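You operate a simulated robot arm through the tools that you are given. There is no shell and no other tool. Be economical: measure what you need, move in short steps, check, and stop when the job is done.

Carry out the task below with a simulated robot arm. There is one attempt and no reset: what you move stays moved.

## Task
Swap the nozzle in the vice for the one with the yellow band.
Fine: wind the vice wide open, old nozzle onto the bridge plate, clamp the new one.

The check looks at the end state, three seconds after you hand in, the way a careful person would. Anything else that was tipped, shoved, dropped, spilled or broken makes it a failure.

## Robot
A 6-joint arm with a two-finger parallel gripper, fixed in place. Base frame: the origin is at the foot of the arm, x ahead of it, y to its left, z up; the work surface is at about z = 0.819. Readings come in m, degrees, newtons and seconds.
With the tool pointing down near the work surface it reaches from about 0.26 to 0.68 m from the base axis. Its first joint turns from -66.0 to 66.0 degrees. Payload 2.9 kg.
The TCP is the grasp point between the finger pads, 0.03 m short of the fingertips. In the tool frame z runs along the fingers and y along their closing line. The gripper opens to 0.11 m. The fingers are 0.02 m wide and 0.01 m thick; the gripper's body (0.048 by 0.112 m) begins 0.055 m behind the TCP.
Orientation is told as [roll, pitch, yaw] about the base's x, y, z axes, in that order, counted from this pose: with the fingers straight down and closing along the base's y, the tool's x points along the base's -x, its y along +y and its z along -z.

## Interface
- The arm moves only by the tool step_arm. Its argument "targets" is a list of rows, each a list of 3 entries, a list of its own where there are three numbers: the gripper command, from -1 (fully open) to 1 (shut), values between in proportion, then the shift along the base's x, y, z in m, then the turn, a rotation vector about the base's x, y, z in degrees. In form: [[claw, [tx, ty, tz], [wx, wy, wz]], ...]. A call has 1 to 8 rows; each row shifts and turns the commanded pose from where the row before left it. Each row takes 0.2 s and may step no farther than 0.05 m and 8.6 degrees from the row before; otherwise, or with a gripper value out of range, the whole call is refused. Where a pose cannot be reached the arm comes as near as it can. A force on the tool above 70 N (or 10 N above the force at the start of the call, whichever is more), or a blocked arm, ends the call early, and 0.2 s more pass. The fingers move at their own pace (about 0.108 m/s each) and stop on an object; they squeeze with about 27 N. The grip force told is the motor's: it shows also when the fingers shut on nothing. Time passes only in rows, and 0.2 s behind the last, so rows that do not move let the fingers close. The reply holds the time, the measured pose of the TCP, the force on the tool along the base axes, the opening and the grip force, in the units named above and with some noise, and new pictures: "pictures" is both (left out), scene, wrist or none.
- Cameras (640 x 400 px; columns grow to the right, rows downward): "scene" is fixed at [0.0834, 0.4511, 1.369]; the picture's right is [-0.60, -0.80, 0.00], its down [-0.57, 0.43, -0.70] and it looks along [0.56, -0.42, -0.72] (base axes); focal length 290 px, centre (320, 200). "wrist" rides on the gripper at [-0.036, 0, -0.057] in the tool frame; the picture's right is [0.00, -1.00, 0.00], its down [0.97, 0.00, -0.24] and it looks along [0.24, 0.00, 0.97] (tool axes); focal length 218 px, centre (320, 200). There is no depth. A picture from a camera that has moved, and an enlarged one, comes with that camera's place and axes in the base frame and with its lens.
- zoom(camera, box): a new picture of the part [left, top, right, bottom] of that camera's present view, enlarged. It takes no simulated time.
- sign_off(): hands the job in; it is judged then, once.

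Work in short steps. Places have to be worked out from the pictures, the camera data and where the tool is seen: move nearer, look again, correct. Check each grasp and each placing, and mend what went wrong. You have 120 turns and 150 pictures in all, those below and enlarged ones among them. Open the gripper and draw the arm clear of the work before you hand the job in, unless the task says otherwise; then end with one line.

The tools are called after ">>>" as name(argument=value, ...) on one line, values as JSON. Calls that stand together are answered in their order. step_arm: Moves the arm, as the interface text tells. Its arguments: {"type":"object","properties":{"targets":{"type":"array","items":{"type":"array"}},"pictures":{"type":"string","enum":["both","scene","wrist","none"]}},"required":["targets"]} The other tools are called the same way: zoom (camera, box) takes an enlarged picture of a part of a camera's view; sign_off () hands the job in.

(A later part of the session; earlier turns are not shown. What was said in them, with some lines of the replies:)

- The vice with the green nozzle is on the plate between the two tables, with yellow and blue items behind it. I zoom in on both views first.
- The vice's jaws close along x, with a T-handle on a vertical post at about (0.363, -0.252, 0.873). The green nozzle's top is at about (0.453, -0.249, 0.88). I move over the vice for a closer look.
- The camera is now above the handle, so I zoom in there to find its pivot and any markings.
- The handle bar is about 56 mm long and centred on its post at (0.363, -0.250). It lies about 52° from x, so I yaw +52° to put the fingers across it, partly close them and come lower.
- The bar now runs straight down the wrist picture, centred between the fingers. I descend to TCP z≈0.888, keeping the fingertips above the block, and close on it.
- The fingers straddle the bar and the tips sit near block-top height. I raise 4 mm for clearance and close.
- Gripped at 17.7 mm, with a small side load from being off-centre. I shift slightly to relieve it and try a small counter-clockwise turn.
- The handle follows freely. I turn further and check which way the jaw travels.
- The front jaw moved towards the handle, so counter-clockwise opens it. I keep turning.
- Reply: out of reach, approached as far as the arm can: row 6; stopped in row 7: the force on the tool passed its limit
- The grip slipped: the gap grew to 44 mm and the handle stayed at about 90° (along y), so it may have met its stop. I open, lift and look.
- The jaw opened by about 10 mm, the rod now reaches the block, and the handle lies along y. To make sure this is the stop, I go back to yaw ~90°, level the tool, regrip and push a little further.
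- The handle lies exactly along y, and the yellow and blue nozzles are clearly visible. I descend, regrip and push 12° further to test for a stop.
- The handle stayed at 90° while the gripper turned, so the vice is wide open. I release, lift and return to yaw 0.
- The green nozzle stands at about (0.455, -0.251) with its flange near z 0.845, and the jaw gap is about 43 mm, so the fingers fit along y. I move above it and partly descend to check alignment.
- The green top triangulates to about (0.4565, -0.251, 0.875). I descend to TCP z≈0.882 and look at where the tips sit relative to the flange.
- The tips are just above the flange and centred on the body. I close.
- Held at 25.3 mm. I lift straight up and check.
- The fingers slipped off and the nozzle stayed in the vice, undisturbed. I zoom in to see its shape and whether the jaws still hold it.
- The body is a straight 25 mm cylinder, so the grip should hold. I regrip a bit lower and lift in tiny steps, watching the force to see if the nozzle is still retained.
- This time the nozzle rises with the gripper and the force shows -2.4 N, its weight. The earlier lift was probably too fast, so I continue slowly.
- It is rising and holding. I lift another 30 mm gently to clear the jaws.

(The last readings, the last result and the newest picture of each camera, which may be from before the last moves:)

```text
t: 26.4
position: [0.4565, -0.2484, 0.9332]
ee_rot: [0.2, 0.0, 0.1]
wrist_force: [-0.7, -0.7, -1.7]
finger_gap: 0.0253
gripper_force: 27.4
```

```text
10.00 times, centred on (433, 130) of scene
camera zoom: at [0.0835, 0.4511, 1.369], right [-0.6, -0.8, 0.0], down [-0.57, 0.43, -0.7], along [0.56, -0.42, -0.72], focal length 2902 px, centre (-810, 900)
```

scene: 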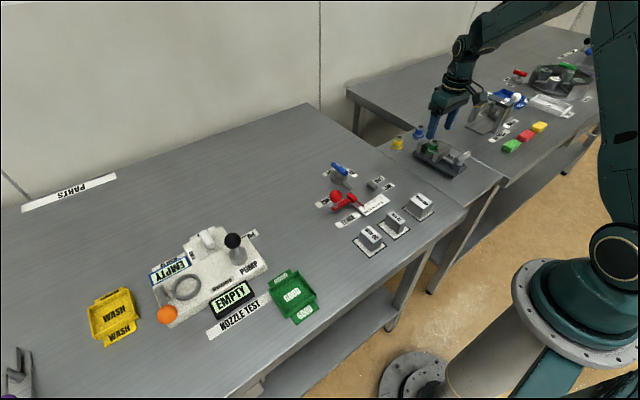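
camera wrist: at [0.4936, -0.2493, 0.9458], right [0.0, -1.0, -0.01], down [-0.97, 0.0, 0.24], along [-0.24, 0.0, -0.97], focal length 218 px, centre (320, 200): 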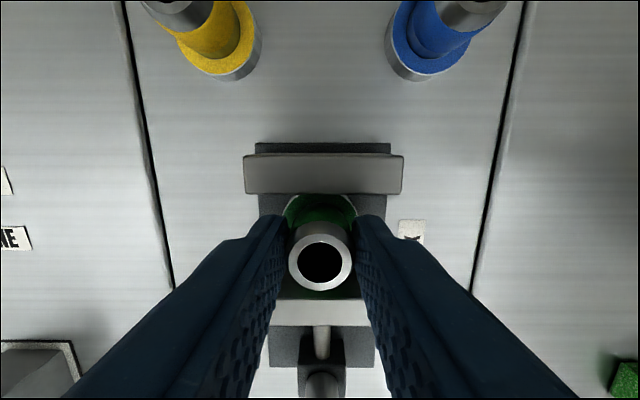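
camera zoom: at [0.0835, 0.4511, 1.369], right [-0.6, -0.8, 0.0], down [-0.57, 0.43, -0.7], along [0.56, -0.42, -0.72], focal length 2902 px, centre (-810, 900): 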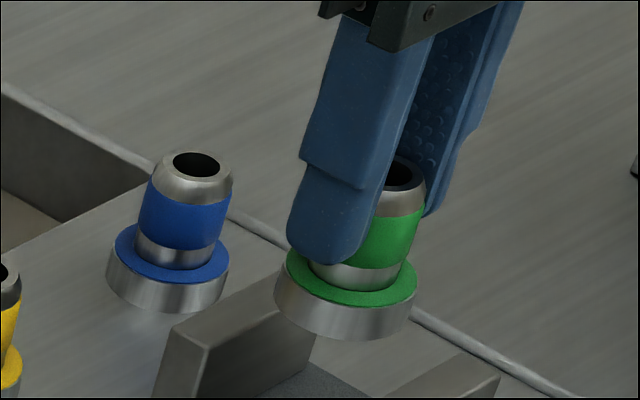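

The nozzle is clear of the vice seat. I rise a little more, then carry it to the free strip left of the vice at (0.44, -0.18).

>>> step_arm(targets=[[1, [0, 0, 0.006], [0, 0, 0]], [1, [0, 0, 0.006], [0, 0, 0]], [1, [-0.002, 0.01, 0], [0, 0, 0]], [1, [-0.002, 0.012, 0], [0, 0, 0]], [1, [-0.003, 0.012, 0], [0, 0, 0]], [1, [-0.004, 0.013, 0], [0, 0, 0]], [1, [-0.003, 0.012, 0], [0, 0, 0]], [1, [-0.002, 0.009, 0], [0, 0, 0]]])

>>> zoom(camera="scene", box=[369, 110, 465, 170])

```text
t: 28.2
position: [0.4403, -0.1804, 0.9453]
ee_rot: [0.3, -0.1, 0.0]
wrist_force: [0.0, -0.3, -2.4]
finger_gap: 0.0256
gripper_force: 27.2
camera wrist: at [0.4762, -0.1802, 1.0023], right [0.0, -1.0, -0.01], down [-0.97, 0.0, 0.24], along [-0.24, 0.0, -0.97], focal length 218 px, centre (320, 200)
```

scene: 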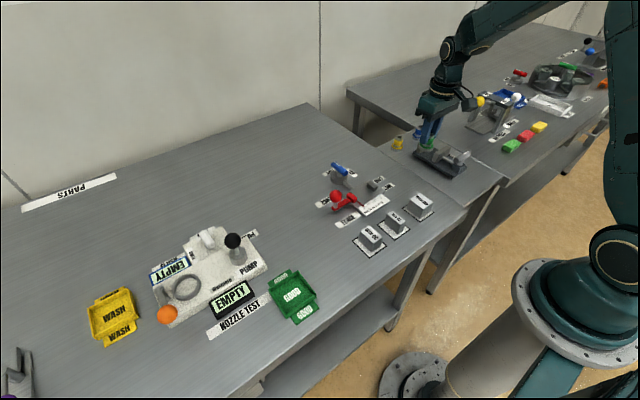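
wrist: 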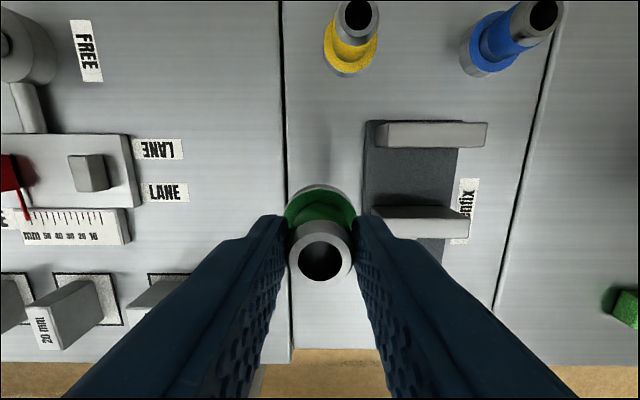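

```text
6.67 times, centred on (417, 140) of scene
camera zoom: at [0.0835, 0.4511, 1.369], right [-0.6, -0.8, 0.0], down [-0.57, 0.43, -0.7], along [0.56, -0.42, -0.72], focal length 1935 px, centre (-327, 600)
```

zoom: 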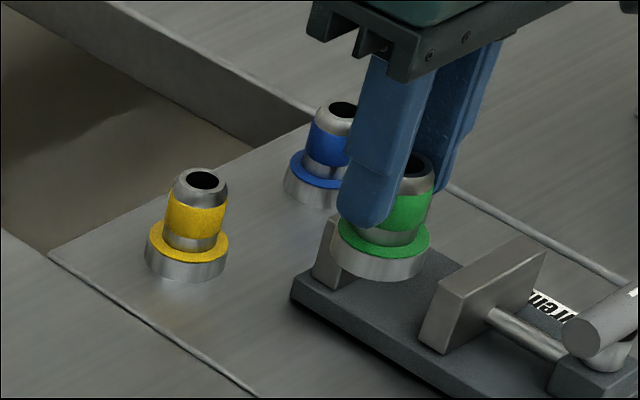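

The strip's centre is at y ≈ -0.184. I shift 3 mm and lower, expecting contact at about TCP z 0.866.

>>> step_arm(targets=[[1, [0, -0.003, -0.01], [0, 0, 0]], [1, [0, 0, -0.015], [0, 0, 0]], [1, [0, 0, -0.015], [0, 0, 0]], [1, [0, 0, -0.015], [0, 0, 0]], [1, [0, 0, -0.01], [0, 0, 0]], [1, [0, 0, -0.007], [0, 0, 0]], [1, [0, 0, 0], [0, 0, 0]]], pictures="wrist")

>>> zoom(camera="scene", box=[385, 120, 449, 160])

```text
t: 29.8
position: [0.4402, -0.185, 0.8733]
ee_rot: [0.3, -0.1, 0.1]
wrist_force: [0.1, 0.2, -2.3]
finger_gap: 0.0251
gripper_force: 27.4
camera wrist: at [0.4759, -0.1849, 0.9314], right [0.0, -1.0, -0.01], down [-0.97, 0.0, 0.24], along [-0.24, 0.0, -0.97], focal length 218 px, centre (320, 200)
```

wrist: 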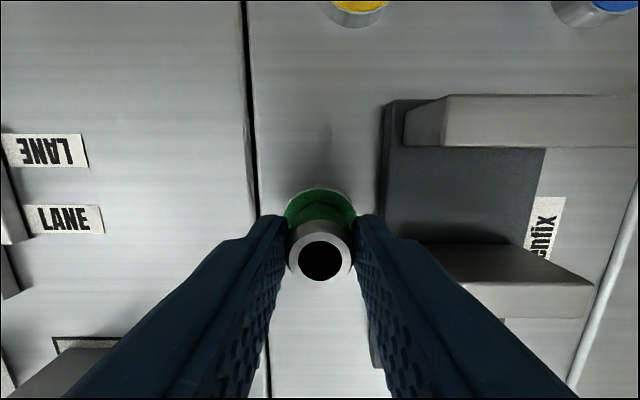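

```text
10.00 times, centred on (417, 140) of scene
camera zoom: at [0.0835, 0.4511, 1.369], right [-0.6, -0.8, 0.0], down [-0.57, 0.43, -0.7], along [0.56, -0.42, -0.72], focal length 2902 px, centre (-650, 800)
```

zoom: 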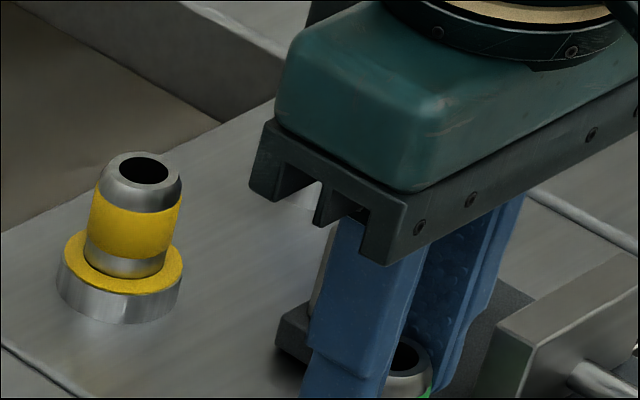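

Still hanging at -2.3 N. I lower in 2 mm steps until the force rises.

>>> step_arm(targets=[[1, [0, 0, -0.002], [0, 0, 0]], [1, [0, 0, -0.002], [0, 0, 0]], [1, [0, 0, 0], [0, 0, 0]]], pictures="none")

>>> step_arm(targets=[[1, [0, 0, -0.002], [0, 0, 0]], [1, [0, 0, 0], [0, 0, 0]]], pictures="none")

>>> zoom(camera="scene", box=[395, 140, 459, 180])

```text
t: 30.6
position: [0.4402, -0.1844, 0.8718]
ee_rot: [0.4, -0.1, 0.1]
wrist_force: [-2.9, 3.4, 20.4]
finger_gap: 0.0254
gripper_force: 26.5
```

```text
t: 31.2
position: [0.4398, -0.1852, 0.8688]
ee_rot: [0.3, -0.2, 0.1]
wrist_force: [-0.1, 2.7, 20.9]
finger_gap: 0.0253
gripper_force: 27.0
```

```text
10.00 times, centred on (427, 160) of scene
camera zoom: at [0.0832, 0.4513, 1.3689], right [-0.6, -0.8, 0.0], down [-0.57, 0.43, -0.7], along [0.56, -0.42, -0.72], focal length 2902 px, centre (-750, 600)
```

zoom: 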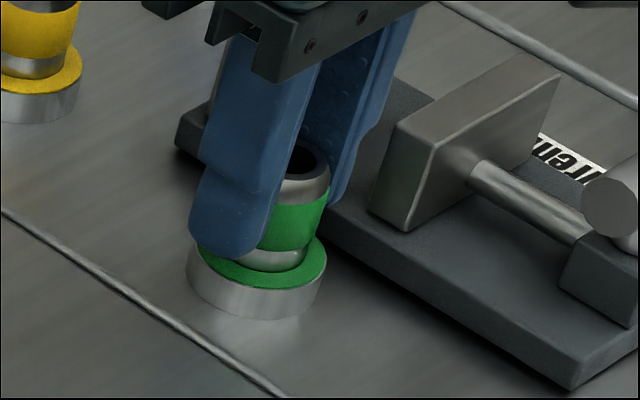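

It stands on the bridge plate beside the vice. I back off 2 mm, open slightly and lift away.

>>> step_arm(targets=[[1, [0, 0, 0.002], [0, 0, 0]], [0.3, [0, 0, 0], [0, 0, 0]], [0.3, [0, 0, 0], [0, 0, 0]], [0.3, [0, 0, 0.02], [0, 0, 0]], [0.3, [0, 0, 0.03], [0, 0, 0]], [0.3, [0, 0, 0.03], [0, 0, 0]], [0, [0, 0, 0.0], [0, 0, 0]]])

>>> zoom(camera="scene", box=[385, 120, 481, 180])

```text
t: 32.8
position: [0.439, -0.1831, 0.9496]
ee_rot: [0.2, -0.1, 0.1]
wrist_force: [0.4, 0.0, 0.0]
finger_gap: 0.055
gripper_force: 0.2
camera wrist: at [0.4757, -0.1839, 1.0068], right [0.0, -1.0, -0.01], down [-0.97, 0.0, 0.24], along [-0.24, 0.01, -0.97], focal length 218 px, centre (320, 200)
```

scene: 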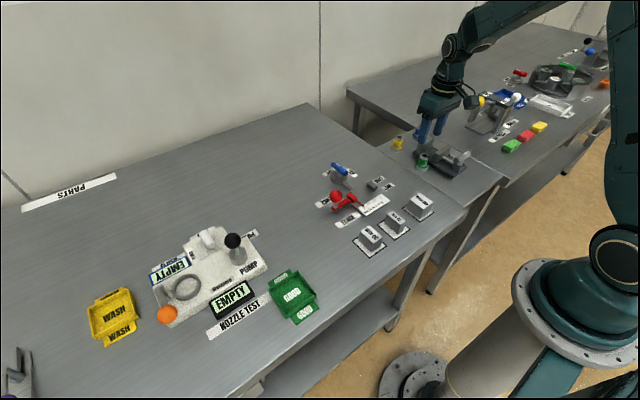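
wrist: 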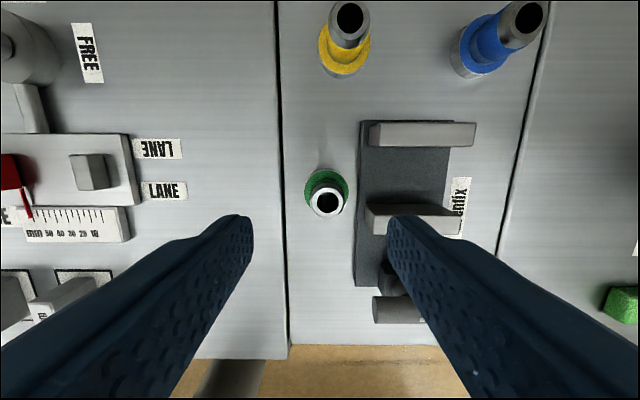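

```text
6.67 times, centred on (433, 150) of scene
camera zoom: at [0.0834, 0.4511, 1.369], right [-0.6, -0.8, 0.0], down [-0.57, 0.43, -0.7], along [0.56, -0.42, -0.72], focal length 1935 px, centre (-433, 533)
```

zoom: 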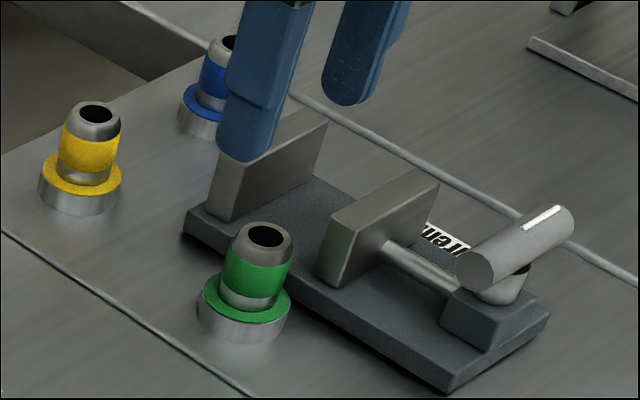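

Green stands upright and free. Yellow triangulates to about (0.544, -0.199), so I move over it and check alignment.

>>> step_arm(targets=[[0, [0.025, -0.004, 0], [0, 0, 0]], [0, [0.04, -0.006, 0], [0, 0, 0]], [0, [0.04, -0.006, -0.01], [0, 0, 0]], [-0.1, [0, 0, -0.015], [0, 0, 0]], [-0.1, [0, 0, 0], [0, 0, 0]]])

>>> zoom(camera="scene", box=[369, 110, 465, 170])

```text
t: 34.0
position: [0.5432, -0.1988, 0.9238]
ee_rot: [0.3, -0.2, 0.1]
wrist_force: [0.6, -0.1, -0.7]
finger_gap: 0.0607
gripper_force: 0.0
camera wrist: at [0.5803, -0.1999, 0.9813], right [0.0, -1.0, -0.01], down [-0.97, 0.0, 0.24], along [-0.24, 0.0, -0.97], focal length 218 px, centre (320, 200)
```

scene: 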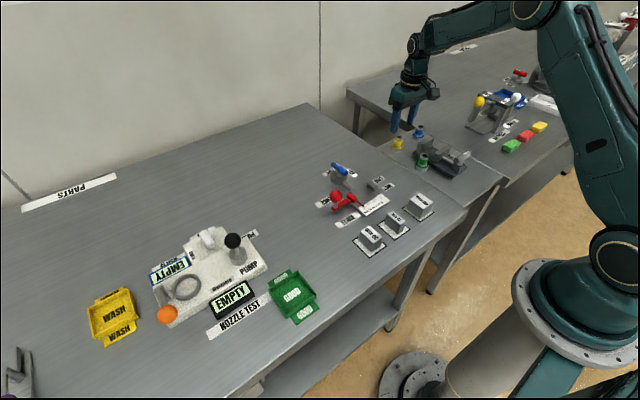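
wrist: 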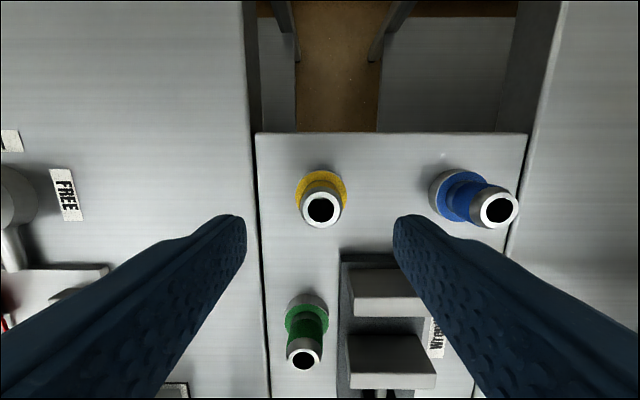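

```text
6.67 times, centred on (417, 140) of scene
camera zoom: at [0.0834, 0.4511, 1.369], right [-0.6, -0.8, 0.0], down [-0.57, 0.43, -0.7], along [0.56, -0.42, -0.72], focal length 1935 px, centre (-327, 600)
```

zoom: 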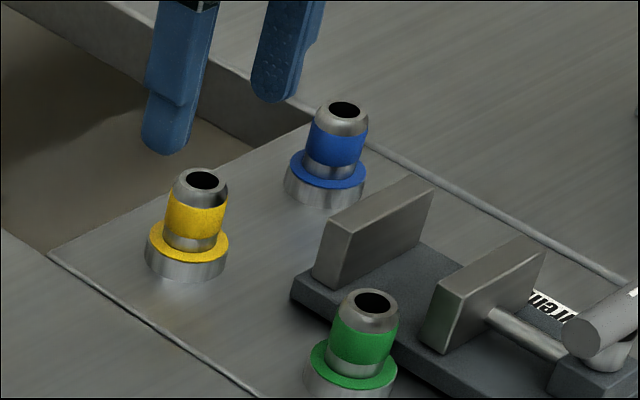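

Yellow is centred at about (0.547, -0.200). I descend to TCP z≈0.871, the same grip height as on green, and close.

>>> step_arm(targets=[[-0.1, [0.003, -0.0015, -0.025], [0, 0, 0]], [0, [0, 0, -0.02], [0, 0, 0]], [0.1, [0, 0, -0.007], [0, 0, 0]], [0.5, [0, 0, 0], [0, 0, 0]], [1, [0, 0, 0], [0, 0, 0]], [1, [0, 0, 0], [0, 0, 0]], [1, [0, 0, 0], [0, 0, 0]]], pictures="wrist")

>>> zoom(camera="scene", box=[369, 120, 433, 160])

```text
t: 35.6
position: [0.5489, -0.2019, 0.8721]
ee_rot: [0.3, -0.1, 0.1]
wrist_force: [0.8, -1.1, 0.0]
finger_gap: 0.0255
gripper_force: 27.5
camera wrist: at [0.5846, -0.2018, 0.9305], right [0.0, -1.0, -0.01], down [-0.97, 0.0, 0.24], along [-0.24, 0.01, -0.97], focal length 218 px, centre (320, 200)
```

wrist: 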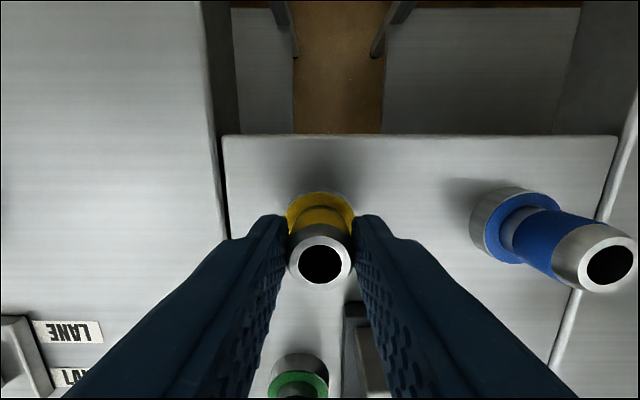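

```text
10.00 times, centred on (401, 140) of scene
camera zoom: at [0.0835, 0.4511, 1.369], right [-0.6, -0.8, 0.0], down [-0.57, 0.43, -0.7], along [0.56, -0.42, -0.72], focal length 2902 px, centre (-490, 800)
```

zoom: 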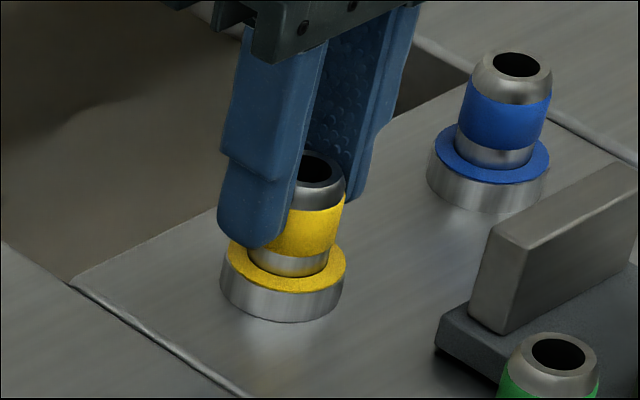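

Yellow is gripped at 25.5 mm. I lift it slowly by 75 mm, as with green.

>>> step_arm(targets=[[1, [0, 0, 0.002], [0, 0, 0]], [1, [0, 0, 0.003], [0, 0, 0]], [1, [0, 0, 0.003], [0, 0, 0]], [1, [0, 0, 0.005], [0, 0, 0]], [1, [0, 0, 0.005], [0, 0, 0]], [1, [0, 0, 0.006], [0, 0, 0]], [1, [0, 0, 0.006], [0, 0, 0]], [1, [0, 0, 0.006], [0, 0, 0]]], pictures="none")

>>> step_arm(targets=[[1, [0, 0, 0.007], [0, 0, 0]], [1, [0, 0, 0.007], [0, 0, 0]], [1, [0, 0, 0.007], [0, 0, 0]], [1, [0, 0, 0.007], [0, 0, 0]], [1, [0, 0, 0.007], [0, 0, 0]], [1, [0, 0, 0.004], [0, 0, 0]]], pictures="wrist")

>>> zoom(camera="scene", box=[369, 100, 465, 160])

```text
t: 37.4
position: [0.548, -0.2023, 0.9114]
ee_rot: [0.3, 0.1, 0.1]
wrist_force: [-0.5, -0.4, -2.4]
finger_gap: 0.0256
gripper_force: 26.7
```

```text
t: 38.8
position: [0.5479, -0.2021, 0.9476]
ee_rot: [0.3, -0.1, 0.1]
wrist_force: [0.5, 0.3, -1.8]
finger_gap: 0.0255
gripper_force: 27.2
camera wrist: at [0.5845, -0.2024, 1.0046], right [0.0, -1.0, -0.01], down [-0.97, 0.0, 0.24], along [-0.24, 0.0, -0.97], focal length 218 px, centre (320, 200)
```

wrist: 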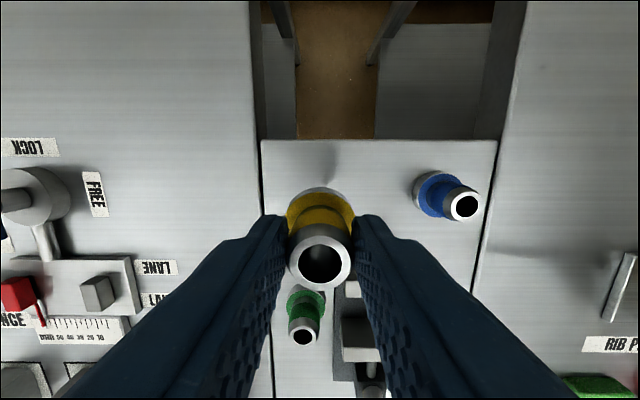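

```text
6.67 times, centred on (417, 130) of scene
camera zoom: at [0.0835, 0.4511, 1.369], right [-0.6, -0.8, 0.0], down [-0.57, 0.43, -0.7], along [0.56, -0.42, -0.72], focal length 1935 px, centre (-327, 667)
```

zoom: 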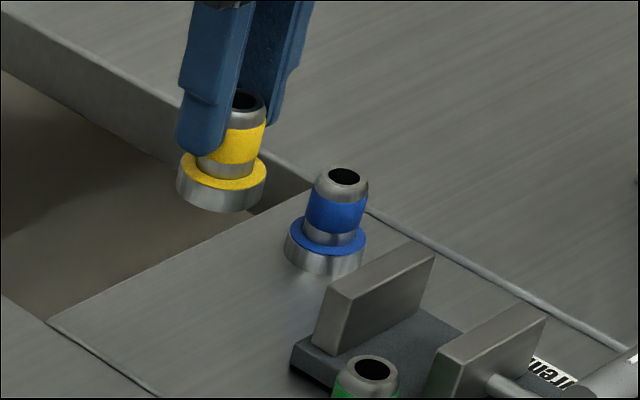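

Yellow is up and secure. I carry it over the vice to (0.454, -0.250), slightly forward of the fixed jaw.

>>> step_arm(targets=[[1, [-0.01, -0.005, 0.003], [0, 0, 0]], [1, [-0.014, -0.007, 0], [0, 0, 0]], [1, [-0.014, -0.007, 0], [0, 0, 0]], [1, [-0.014, -0.007, 0], [0, 0, 0]], [1, [-0.014, -0.007, 0], [0, 0, 0]], [1, [-0.014, -0.007, 0], [0, 0, 0]], [1, [-0.014, -0.008, 0], [0, 0, 0]], [1, [0, 0, 0], [0, 0, 0]]])

>>> zoom(camera="scene", box=[385, 110, 481, 170])

```text
t: 40.6
position: [0.454, -0.2508, 0.9501]
ee_rot: [0.2, 0.0, 0.2]
wrist_force: [-0.1, 0.4, -1.6]
finger_gap: 0.0255
gripper_force: 27.3
camera wrist: at [0.4902, -0.2518, 1.0068], right [0.0, -1.0, -0.01], down [-0.97, 0.0, 0.24], along [-0.24, 0.01, -0.97], focal length 218 px, centre (320, 200)
```

scene: 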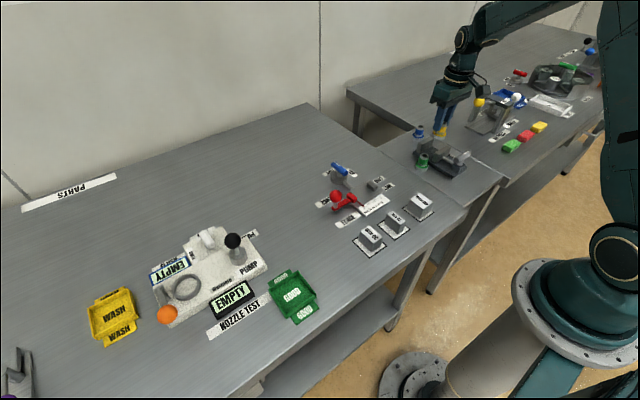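
wrist: 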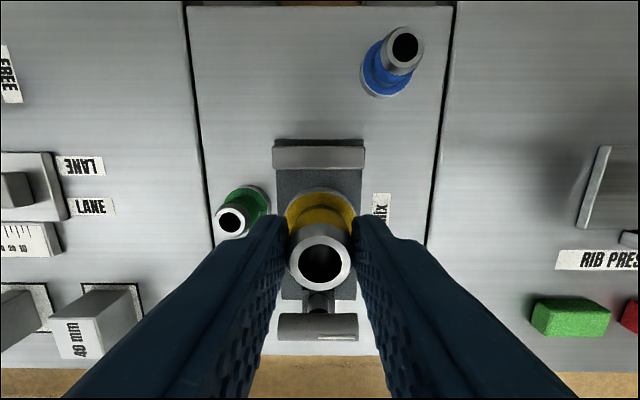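

```text
6.67 times, centred on (433, 140) of scene
camera zoom: at [0.0835, 0.4511, 1.369], right [-0.6, -0.8, 0.0], down [-0.57, 0.43, -0.7], along [0.56, -0.42, -0.72], focal length 1935 px, centre (-433, 600)
```

zoom: 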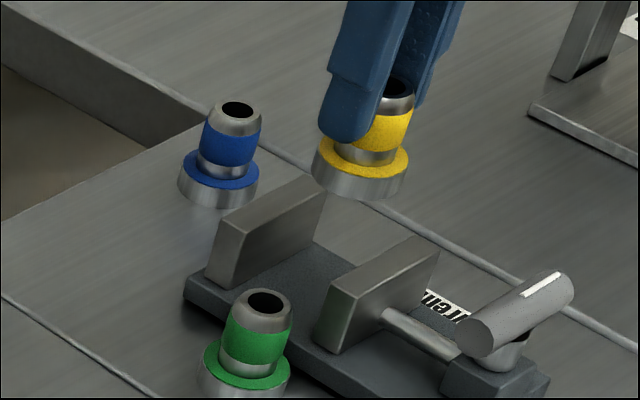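

The nozzle is above the jaw gap. I lower slowly to TCP z≈0.892; seating is expected at about 0.884.

>>> step_arm(targets=[[1, [0, 0, -0.008], [0, 0, 0]], [1, [0, 0, -0.008], [0, 0, 0]], [1, [0, 0, -0.008], [0, 0, 0]], [1, [0, 0, -0.008], [0, 0, 0]], [1, [0, 0, -0.008], [0, 0, 0]], [1, [0, 0, -0.008], [0, 0, 0]], [1, [0, 0, -0.008], [0, 0, 0]], [1, [0, 0, 0], [0, 0, 0]]], pictures="wrist")

>>> zoom(camera="scene", box=[401, 125, 465, 165])

```text
t: 42.4
position: [0.455, -0.2502, 0.8949]
ee_rot: [0.2, -0.1, 0.1]
wrist_force: [0.5, 1.2, -1.2]
finger_gap: 0.0254
gripper_force: 26.9
camera wrist: at [0.4911, -0.2501, 0.9512], right [0.0, -1.0, -0.01], down [-0.97, 0.0, 0.24], along [-0.24, 0.0, -0.97], focal length 218 px, centre (320, 200)
```

wrist: 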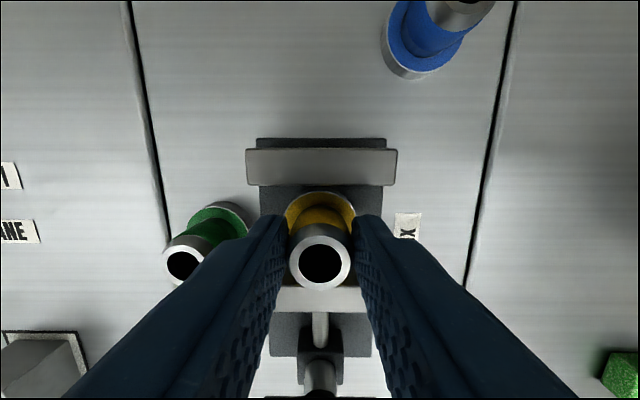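

```text
10.00 times, centred on (433, 145) of scene
camera zoom: at [0.0835, 0.4511, 1.369], right [-0.6, -0.8, 0.0], down [-0.57, 0.43, -0.7], along [0.56, -0.42, -0.72], focal length 2902 px, centre (-810, 750)
```

zoom: 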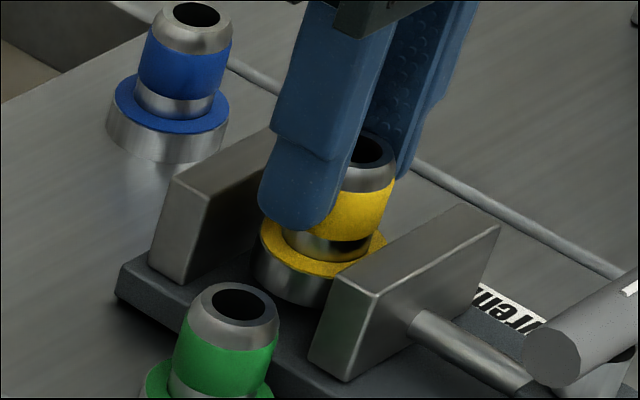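

It fits between the jaws with clearance on both sides. I lower the last part in steps, watching the force.

>>> step_arm(targets=[[1, [0, 0, -0.003], [0, 0, 0]], [1, [0, 0, -0.003], [0, 0, 0]], [1, [0, 0, -0.002], [0, 0, 0]], [1, [0, 0, 0], [0, 0, 0]]], pictures="none")

>>> step_arm(targets=[[1, [0, 0, -0.002], [0, 0, 0]], [1, [0, 0, 0], [0, 0, 0]]], pictures="none")

```text
t: 43.4
position: [0.4543, -0.2498, 0.8867]
ee_rot: [0.3, -0.2, 0.1]
wrist_force: [-1.9, 0.6, 4.5]
finger_gap: 0.0254
gripper_force: 27.4
```

```text
t: 44.0
position: [0.4555, -0.2494, 0.8854]
ee_rot: [0.2, -0.2, 0.2]
wrist_force: [-5.2, 0.7, 20.8]
finger_gap: 0.0255
gripper_force: 27.2
```

The nozzle is seated at TCP z≈0.886. I unload 1.5 mm, open slightly, rise and inspect.

>>> step_arm(targets=[[1, [0, 0, 0.0015], [0, 0, 0]], [0.3, [0, 0, 0], [0, 0, 0]], [0.3, [0, 0, 0], [0, 0, 0]], [0.3, [0, 0, 0.02], [0, 0, 0]], [0.3, [0, 0, 0.03], [0, 0, 0]], [0.3, [-0.02, 0, 0.03], [0, 0, 0]], [0.1, [-0.03, 0, 0.02], [0, 0, 0]], [0.1, [0, 0, 0], [0, 0, 0]]], pictures="wrist")

>>> zoom(camera="scene", box=[401, 125, 481, 175])

>>> zoom(camera="wrist", box=[240, 60, 400, 260])

```text
t: 45.8
position: [0.4048, -0.2483, 0.9859]
ee_rot: [0.3, -0.1, 0.1]
wrist_force: [0.2, 0.2, 0.1]
finger_gap: 0.0493
gripper_force: 0.0
camera wrist: at [0.4418, -0.2489, 1.044], right [0.0, -1.0, -0.01], down [-0.97, 0.0, 0.24], along [-0.24, 0.0, -0.97], focal length 218 px, centre (320, 200)
```

wrist: 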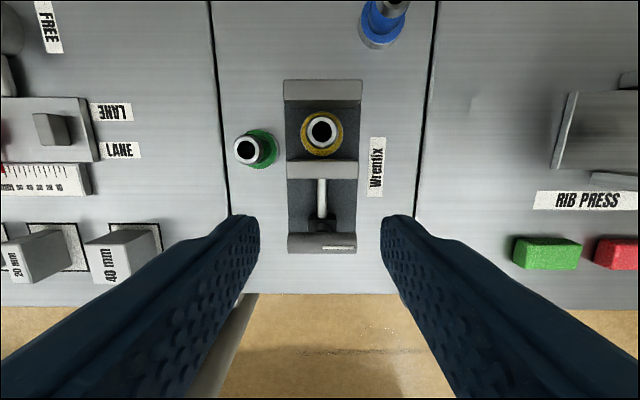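

```text
8.00 times, centred on (441, 150) of scene
camera zoom: at [0.0834, 0.4511, 1.369], right [-0.6, -0.8, 0.0], down [-0.57, 0.43, -0.7], along [0.56, -0.42, -0.72], focal length 2322 px, centre (-648, 600)
```

zoom: 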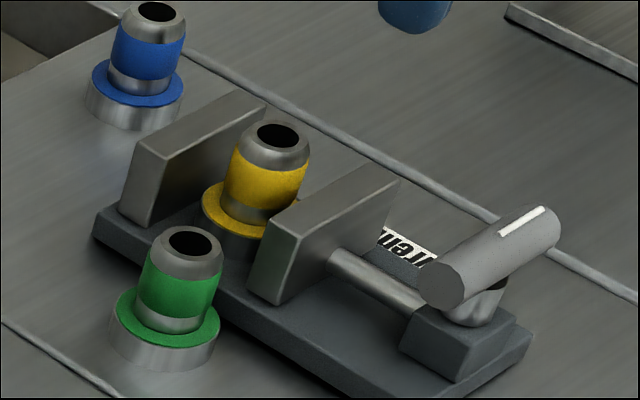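

```text
2.00 times, centred on (320, 160) of wrist
camera zoom: at [0.4418, -0.2489, 1.044], right [0.0, -1.0, -0.01], down [-0.97, 0.0, 0.24], along [-0.24, 0.0, -0.97], focal length 436 px, centre (320, 280)
```

zoom: 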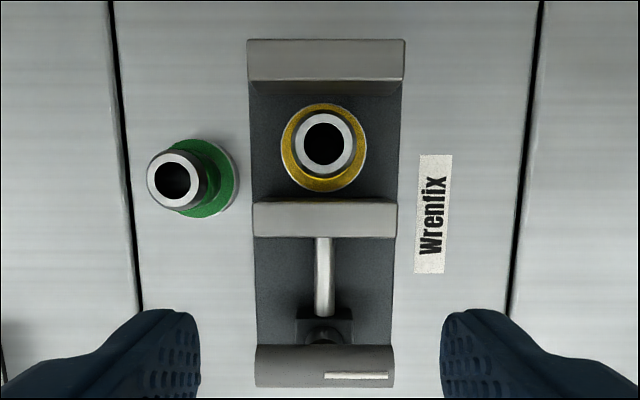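

Yellow is seated between the jaws. I go back above the handle with the yaw at 90° to wind it closed.

>>> step_arm(targets=[[0.1, [-0.01, 0, 0], [0, 0, 8.5]], [0.1, [-0.01, 0, 0], [0, 0, 8.5]], [0.1, [-0.01, 0, 0], [0, 0, 8.5]], [0.1, [-0.01, -0.002, 0], [0, 0, 8.5]], [0.1, [-0.002, 0, 0], [0, 0, 8.5]], [0.1, [0, 0, 0], [0, 0, 8.5]], [0.1, [0, 0, 0], [0, 0, 8.5]], [0.1, [0, 0, 0], [0, 0, 8.5]]], pictures="none")

>>> step_arm(targets=[[0.1, [0, 0, -0.01], [0, 0, 8.5]], [0.1, [0, 0, -0.01], [0, 0, 8.5]], [0.1, [0, 0, -0.01], [0, 0, 4.9]], [0.2, [0, 0, -0.01], [0, 0, 0]], [0.2, [0, 0, 0], [0, 0, 0]]], pictures="wrist")

```text
t: 47.6
position: [0.3618, -0.2517, 0.9854]
ee_rot: [0.3, -0.2, 68.3]
wrist_force: [0.4, 0.6, -0.9]
finger_gap: 0.0495
gripper_force: 0.0
```

```text
t: 48.8
position: [0.3628, -0.2518, 0.9457]
ee_rot: [0.3, -0.2, 90.1]
wrist_force: [-1.4, -0.3, 0.1]
finger_gap: 0.0437
gripper_force: 0.0
camera wrist: at [0.3637, -0.2162, 1.0032], right [1.0, 0.0, -0.01], down [0.0, -0.97, 0.24], along [-0.01, -0.24, -0.97], focal length 218 px, centre (320, 200)
```

wrist: 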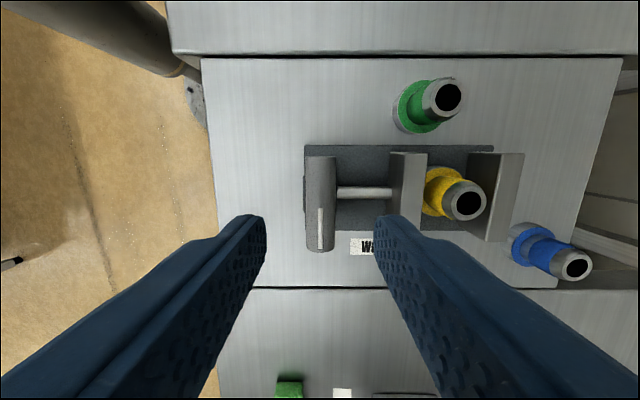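

The handle is centred. I descend, grip and wind clockwise by about 32°.

>>> step_arm(targets=[[0.2, [0, 0.001, -0.03], [0, 0, 0]], [0.2, [0, 0, -0.024], [0, 0, 0]], [0.6, [0, 0, 0], [0, 0, 0]], [1, [0, 0, 0], [0, 0, 0]], [1, [0, 0, 0], [0, 0, 0]]], pictures="none")

>>> step_arm(targets=[[1, [0, 0, 0], [0, 0, -6]], [1, [0, 0, 0], [0, 0, -6]], [1, [0, 0, 0], [0, 0, -6]], [1, [0, 0, 0], [0, 0, -6]], [1, [0, 0, 0], [0, 0, -6]], [1, [0, 0, 0], [0, 0, 0]]], pictures="wrist")

>>> zoom(camera="scene", box=[401, 125, 481, 175])

```text
t: 50.0
position: [0.3626, -0.2496, 0.8925]
ee_rot: [0.3, -0.1, 89.9]
wrist_force: [-1.6, 0.2, -1.0]
finger_gap: 0.0176
gripper_force: 45.1
```

```text
t: 51.4
position: [0.3634, -0.2497, 0.8925]
ee_rot: [0.2, -0.1, 60.1]
wrist_force: [4.7, 1.7, -8.7]
finger_gap: 0.0177
gripper_force: 44.8
camera wrist: at [0.3816, -0.2192, 0.9494], right [0.87, -0.5, 0.0], down [-0.49, -0.84, 0.24], along [-0.12, -0.2, -0.97], focal length 218 px, centre (320, 200)
```

wrist: 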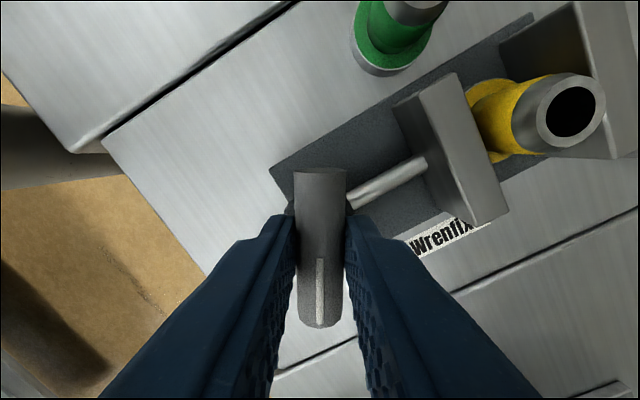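

```text
8.00 times, centred on (441, 150) of scene
camera zoom: at [0.0836, 0.4511, 1.369], right [-0.6, -0.8, 0.0], down [-0.57, 0.43, -0.7], along [0.56, -0.42, -0.72], focal length 2322 px, centre (-648, 600)
```

zoom: 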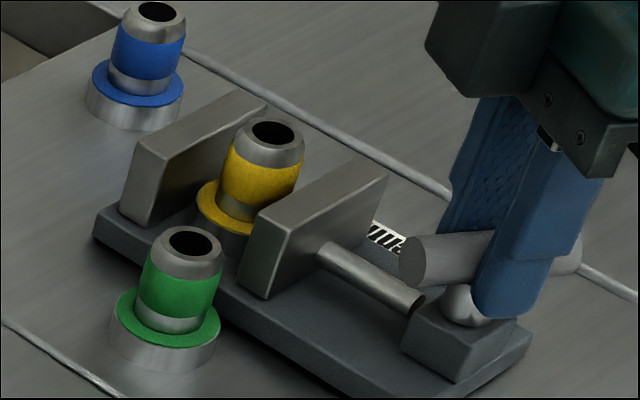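

The jaw is advancing and pushing the nozzle along. I keep winding in small steps until the handle resists.

>>> step_arm(targets=[[1, [0, 0, 0], [0, 0, -5]], [1, [0, 0, 0], [0, 0, -5]], [1, [0, 0, 0], [0, 0, 0]]], pictures="none")

>>> step_arm(targets=[[1, [0, 0, 0], [0, 0, -5]], [1, [0, 0, 0], [0, 0, 0]]], pictures="wrist")

>>> zoom(camera="scene", box=[401, 125, 481, 175])

```text
t: 52.2
position: [0.3632, -0.251, 0.8928]
ee_rot: [0.4, -0.1, 50.0]
wrist_force: [4.0, 8.5, -7.6]
finger_gap: 0.0176
gripper_force: 45.2
```

```text
t: 52.8
position: [0.3633, -0.2499, 0.8921]
ee_rot: [0.6, -0.1, 45.0]
wrist_force: [-0.1, 15.4, -1.7]
finger_gap: 0.0179
gripper_force: 45.1
camera wrist: at [0.3891, -0.2251, 0.9494], right [0.71, -0.71, -0.01], down [-0.68, -0.69, 0.24], along [-0.17, -0.16, -0.97], focal length 218 px, centre (320, 200)
```

wrist: 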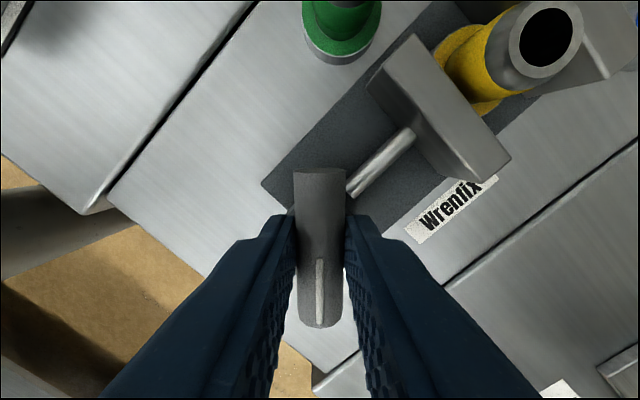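

```text
8.00 times, centred on (441, 150) of scene
camera zoom: at [0.0835, 0.4514, 1.3688], right [-0.6, -0.8, 0.0], down [-0.57, 0.43, -0.7], along [0.56, -0.42, -0.72], focal length 2322 px, centre (-648, 600)
```

zoom: 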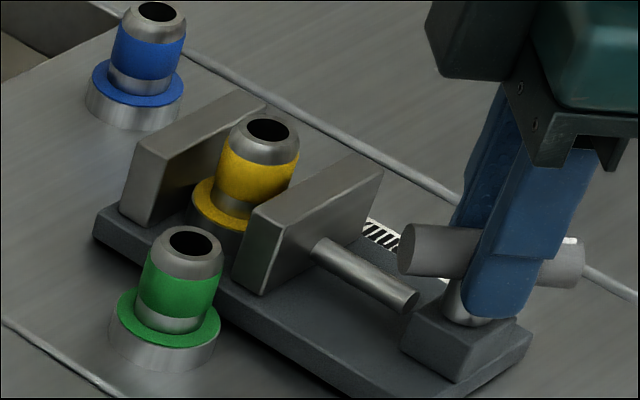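

The handle has passed its original angle and is still turning. I continue.

>>> step_arm(targets=[[1, [0, 0, 0], [0, 0, -5]], [1, [0, 0, 0], [0, 0, 0]]], pictures="none")

>>> step_arm(targets=[[1, [0, 0, 0], [0, 0, -5]], [1, [0, 0, 0], [0, 0, 0]]], pictures="none")

>>> step_arm(targets=[[1, [0, 0, 0], [0, 0, -5]], [1, [0, 0, 0], [0, 0, 0]]], pictures="wrist")

>>> zoom(camera="scene", box=[401, 125, 481, 175])

```text
t: 53.4
position: [0.3629, -0.2509, 0.8926]
ee_rot: [0.4, -0.1, 40.1]
wrist_force: [-0.7, 14.7, 0.5]
finger_gap: 0.0178
gripper_force: 44.5
```

```text
t: 54.0
position: [0.3623, -0.2507, 0.8935]
ee_rot: [0.5, -0.1, 35.1]
wrist_force: [-6.4, 16.3, 7.9]
finger_gap: 0.0193
gripper_force: 45.1
```

```text
t: 54.6
position: [0.3614, -0.2509, 0.8918]
ee_rot: [0.4, -0.1, 29.9]
wrist_force: [-12.4, 14.2, 15.1]
finger_gap: 0.0204
gripper_force: 44.9
camera wrist: at [0.3937, -0.2334, 0.9493], right [0.5, -0.87, -0.01], down [-0.84, -0.49, 0.24], along [-0.21, -0.11, -0.97], focal length 218 px, centre (320, 200)
```

wrist: 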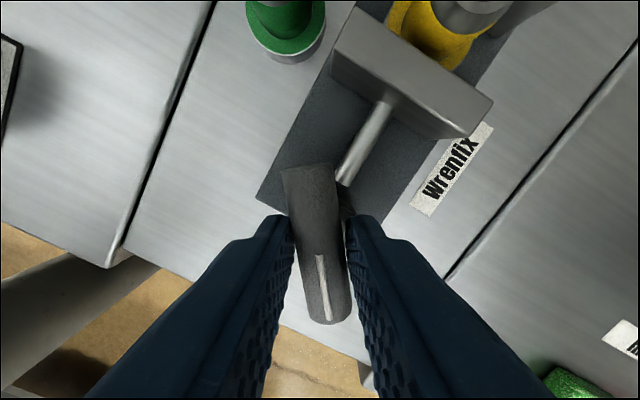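

```text
8.00 times, centred on (441, 150) of scene
camera zoom: at [0.083, 0.4516, 1.3688], right [-0.6, -0.8, 0.0], down [-0.57, 0.43, -0.7], along [0.56, -0.42, -0.72], focal length 2322 px, centre (-648, 600)
```

zoom: 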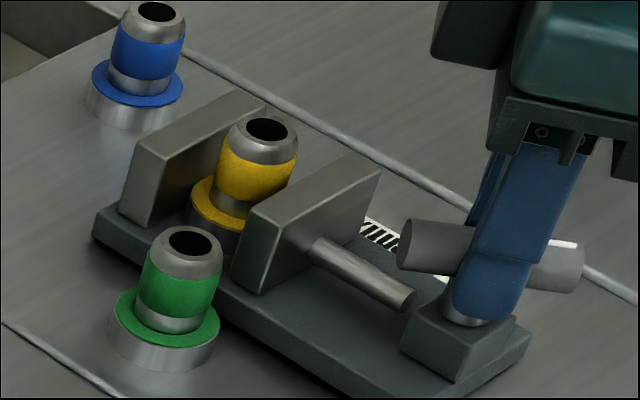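

The handle stopped at about 40° while the gripper went on turning, so the jaw is hard against the nozzle. I turn back to match the handle without unwinding it, then open and lift.

>>> step_arm(targets=[[1, [0, 0, 0], [0, 0, 5]], [0.6, [0, 0, 0], [0, 0, 3]], [0.3, [0, 0, 0], [0, 0, 0]], [0.2, [0, 0, 0], [0, 0, 0]], [0.2, [0, 0, 0.03], [0, 0, 0]], [0.2, [0, 0, 0.04], [0, 0, 0]], [0.2, [0, 0, 0.04], [0, 0, 0]], [0.2, [0, 0, 0], [0, 0, 0]]], pictures="wrist")

>>> zoom(camera="scene", box=[401, 125, 481, 175])

```text
t: 56.4
position: [0.3637, -0.2504, 1.0047]
ee_rot: [0.3, 0.0, 38.0]
wrist_force: [0.5, 0.7, 0.8]
finger_gap: 0.0441
gripper_force: 0.1
camera wrist: at [0.3935, -0.2275, 1.0621], right [0.62, -0.79, -0.01], down [-0.76, -0.6, 0.24], along [-0.19, -0.14, -0.97], focal length 218 px, centre (320, 200)
```

wrist: 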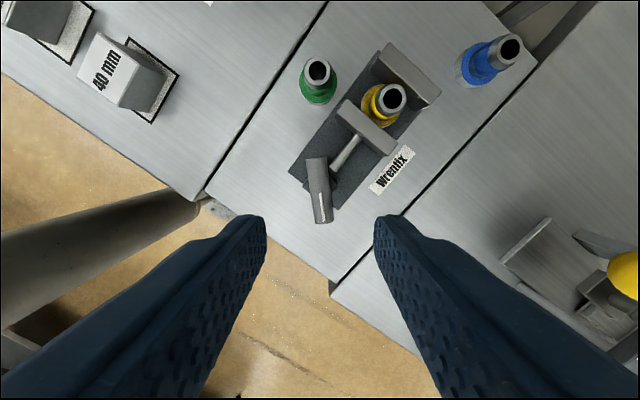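

```text
8.00 times, centred on (441, 150) of scene
camera zoom: at [0.0834, 0.4511, 1.369], right [-0.6, -0.8, 0.0], down [-0.57, 0.43, -0.7], along [0.56, -0.42, -0.72], focal length 2322 px, centre (-648, 600)
```

zoom: 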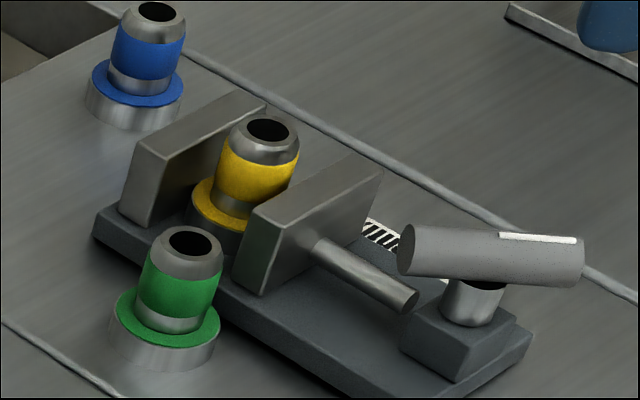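

The jaw is back at its original clamping position, with the handle slightly tighter than before. I draw the arm up and back, then check from above that yellow is upright against both jaws.

>>> step_arm(targets=[[0, [0.01, 0, 0.01], [0, 0, -8]], [0, [0.01, 0, 0.01], [0, 0, -8]], [0, [0.01, 0, 0], [0, 0, -8]], [-0.3, [0.01, 0, 0], [0, 0, -8]], [-0.5, [0.01, 0, 0], [0, 0, -6]], [-0.5, [0, 0, 0], [0, 0, 0]]], pictures="none")

>>> zoom(camera="wrist", box=[220, 20, 420, 240])

>>> zoom(camera="scene", box=[320, 100, 560, 250])

```text
t: 57.8
position: [0.4135, -0.2506, 1.0244]
ee_rot: [0.4, -0.2, -0.1]
wrist_force: [-0.9, -0.3, 0.0]
finger_gap: 0.0826
gripper_force: 0.1
```

```text
1.82 times, centred on (320, 130) of wrist
camera zoom: at [0.4498, -0.2508, 1.0807], right [0.0, -1.0, -0.01], down [-0.97, 0.0, 0.24], along [-0.24, 0.01, -0.97], focal length 397 px, centre (320, 327)
```

zoom: 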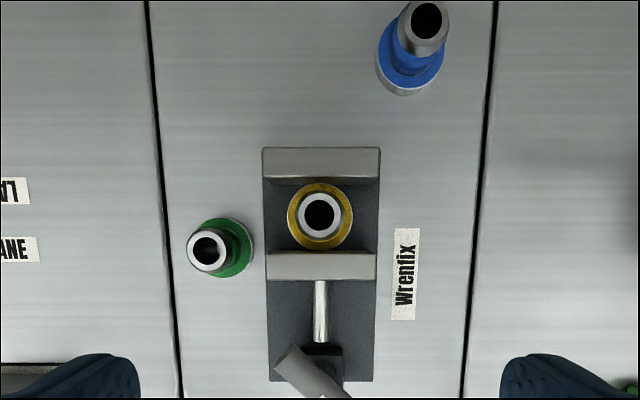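

```text
2.67 times, centred on (440, 175) of scene
camera zoom: at [0.0834, 0.4511, 1.369], right [-0.6, -0.8, 0.0], down [-0.57, 0.43, -0.7], along [0.56, -0.42, -0.72], focal length 774 px, centre (0, 267)
```

zoom: 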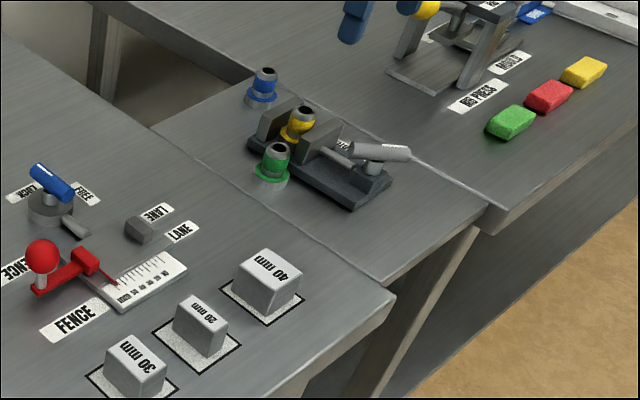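

Yellow sits upright against both jaws, green stands on the bridge plate, and nothing else has moved. I open fully and draw clear.

>>> step_arm(targets=[[-1, [-0.03, 0.02, 0.02], [0, 0, 0]], [-1, [-0.03, 0.03, 0.02], [0, 0, 0]], [-1, [-0.01, 0.01, 0], [0, 0, 0]], [-1, [0, 0, 0], [0, 0, 0]]], pictures="scene")

```text
t: 58.8
position: [0.3421, -0.1883, 1.0652]
ee_rot: [0.4, -0.1, 0.0]
wrist_force: [-0.1, 0.3, 0.0]
finger_gap: 0.1097
gripper_force: 0.0
```

scene: 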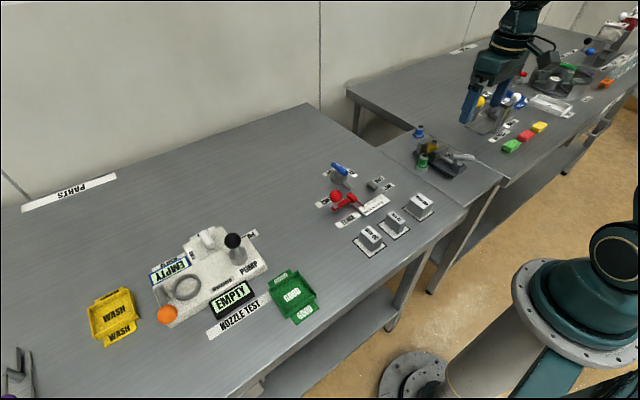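

The arm is clear, the gripper is open and the scene is in order, so I hand the job in.

>>> sign_off()

```text
The job is handed in.
```

The yellow-banded nozzle is clamped in the vice, and the old green one stands upright on the bridge plate just left of it; I saw nothing else disturbed.
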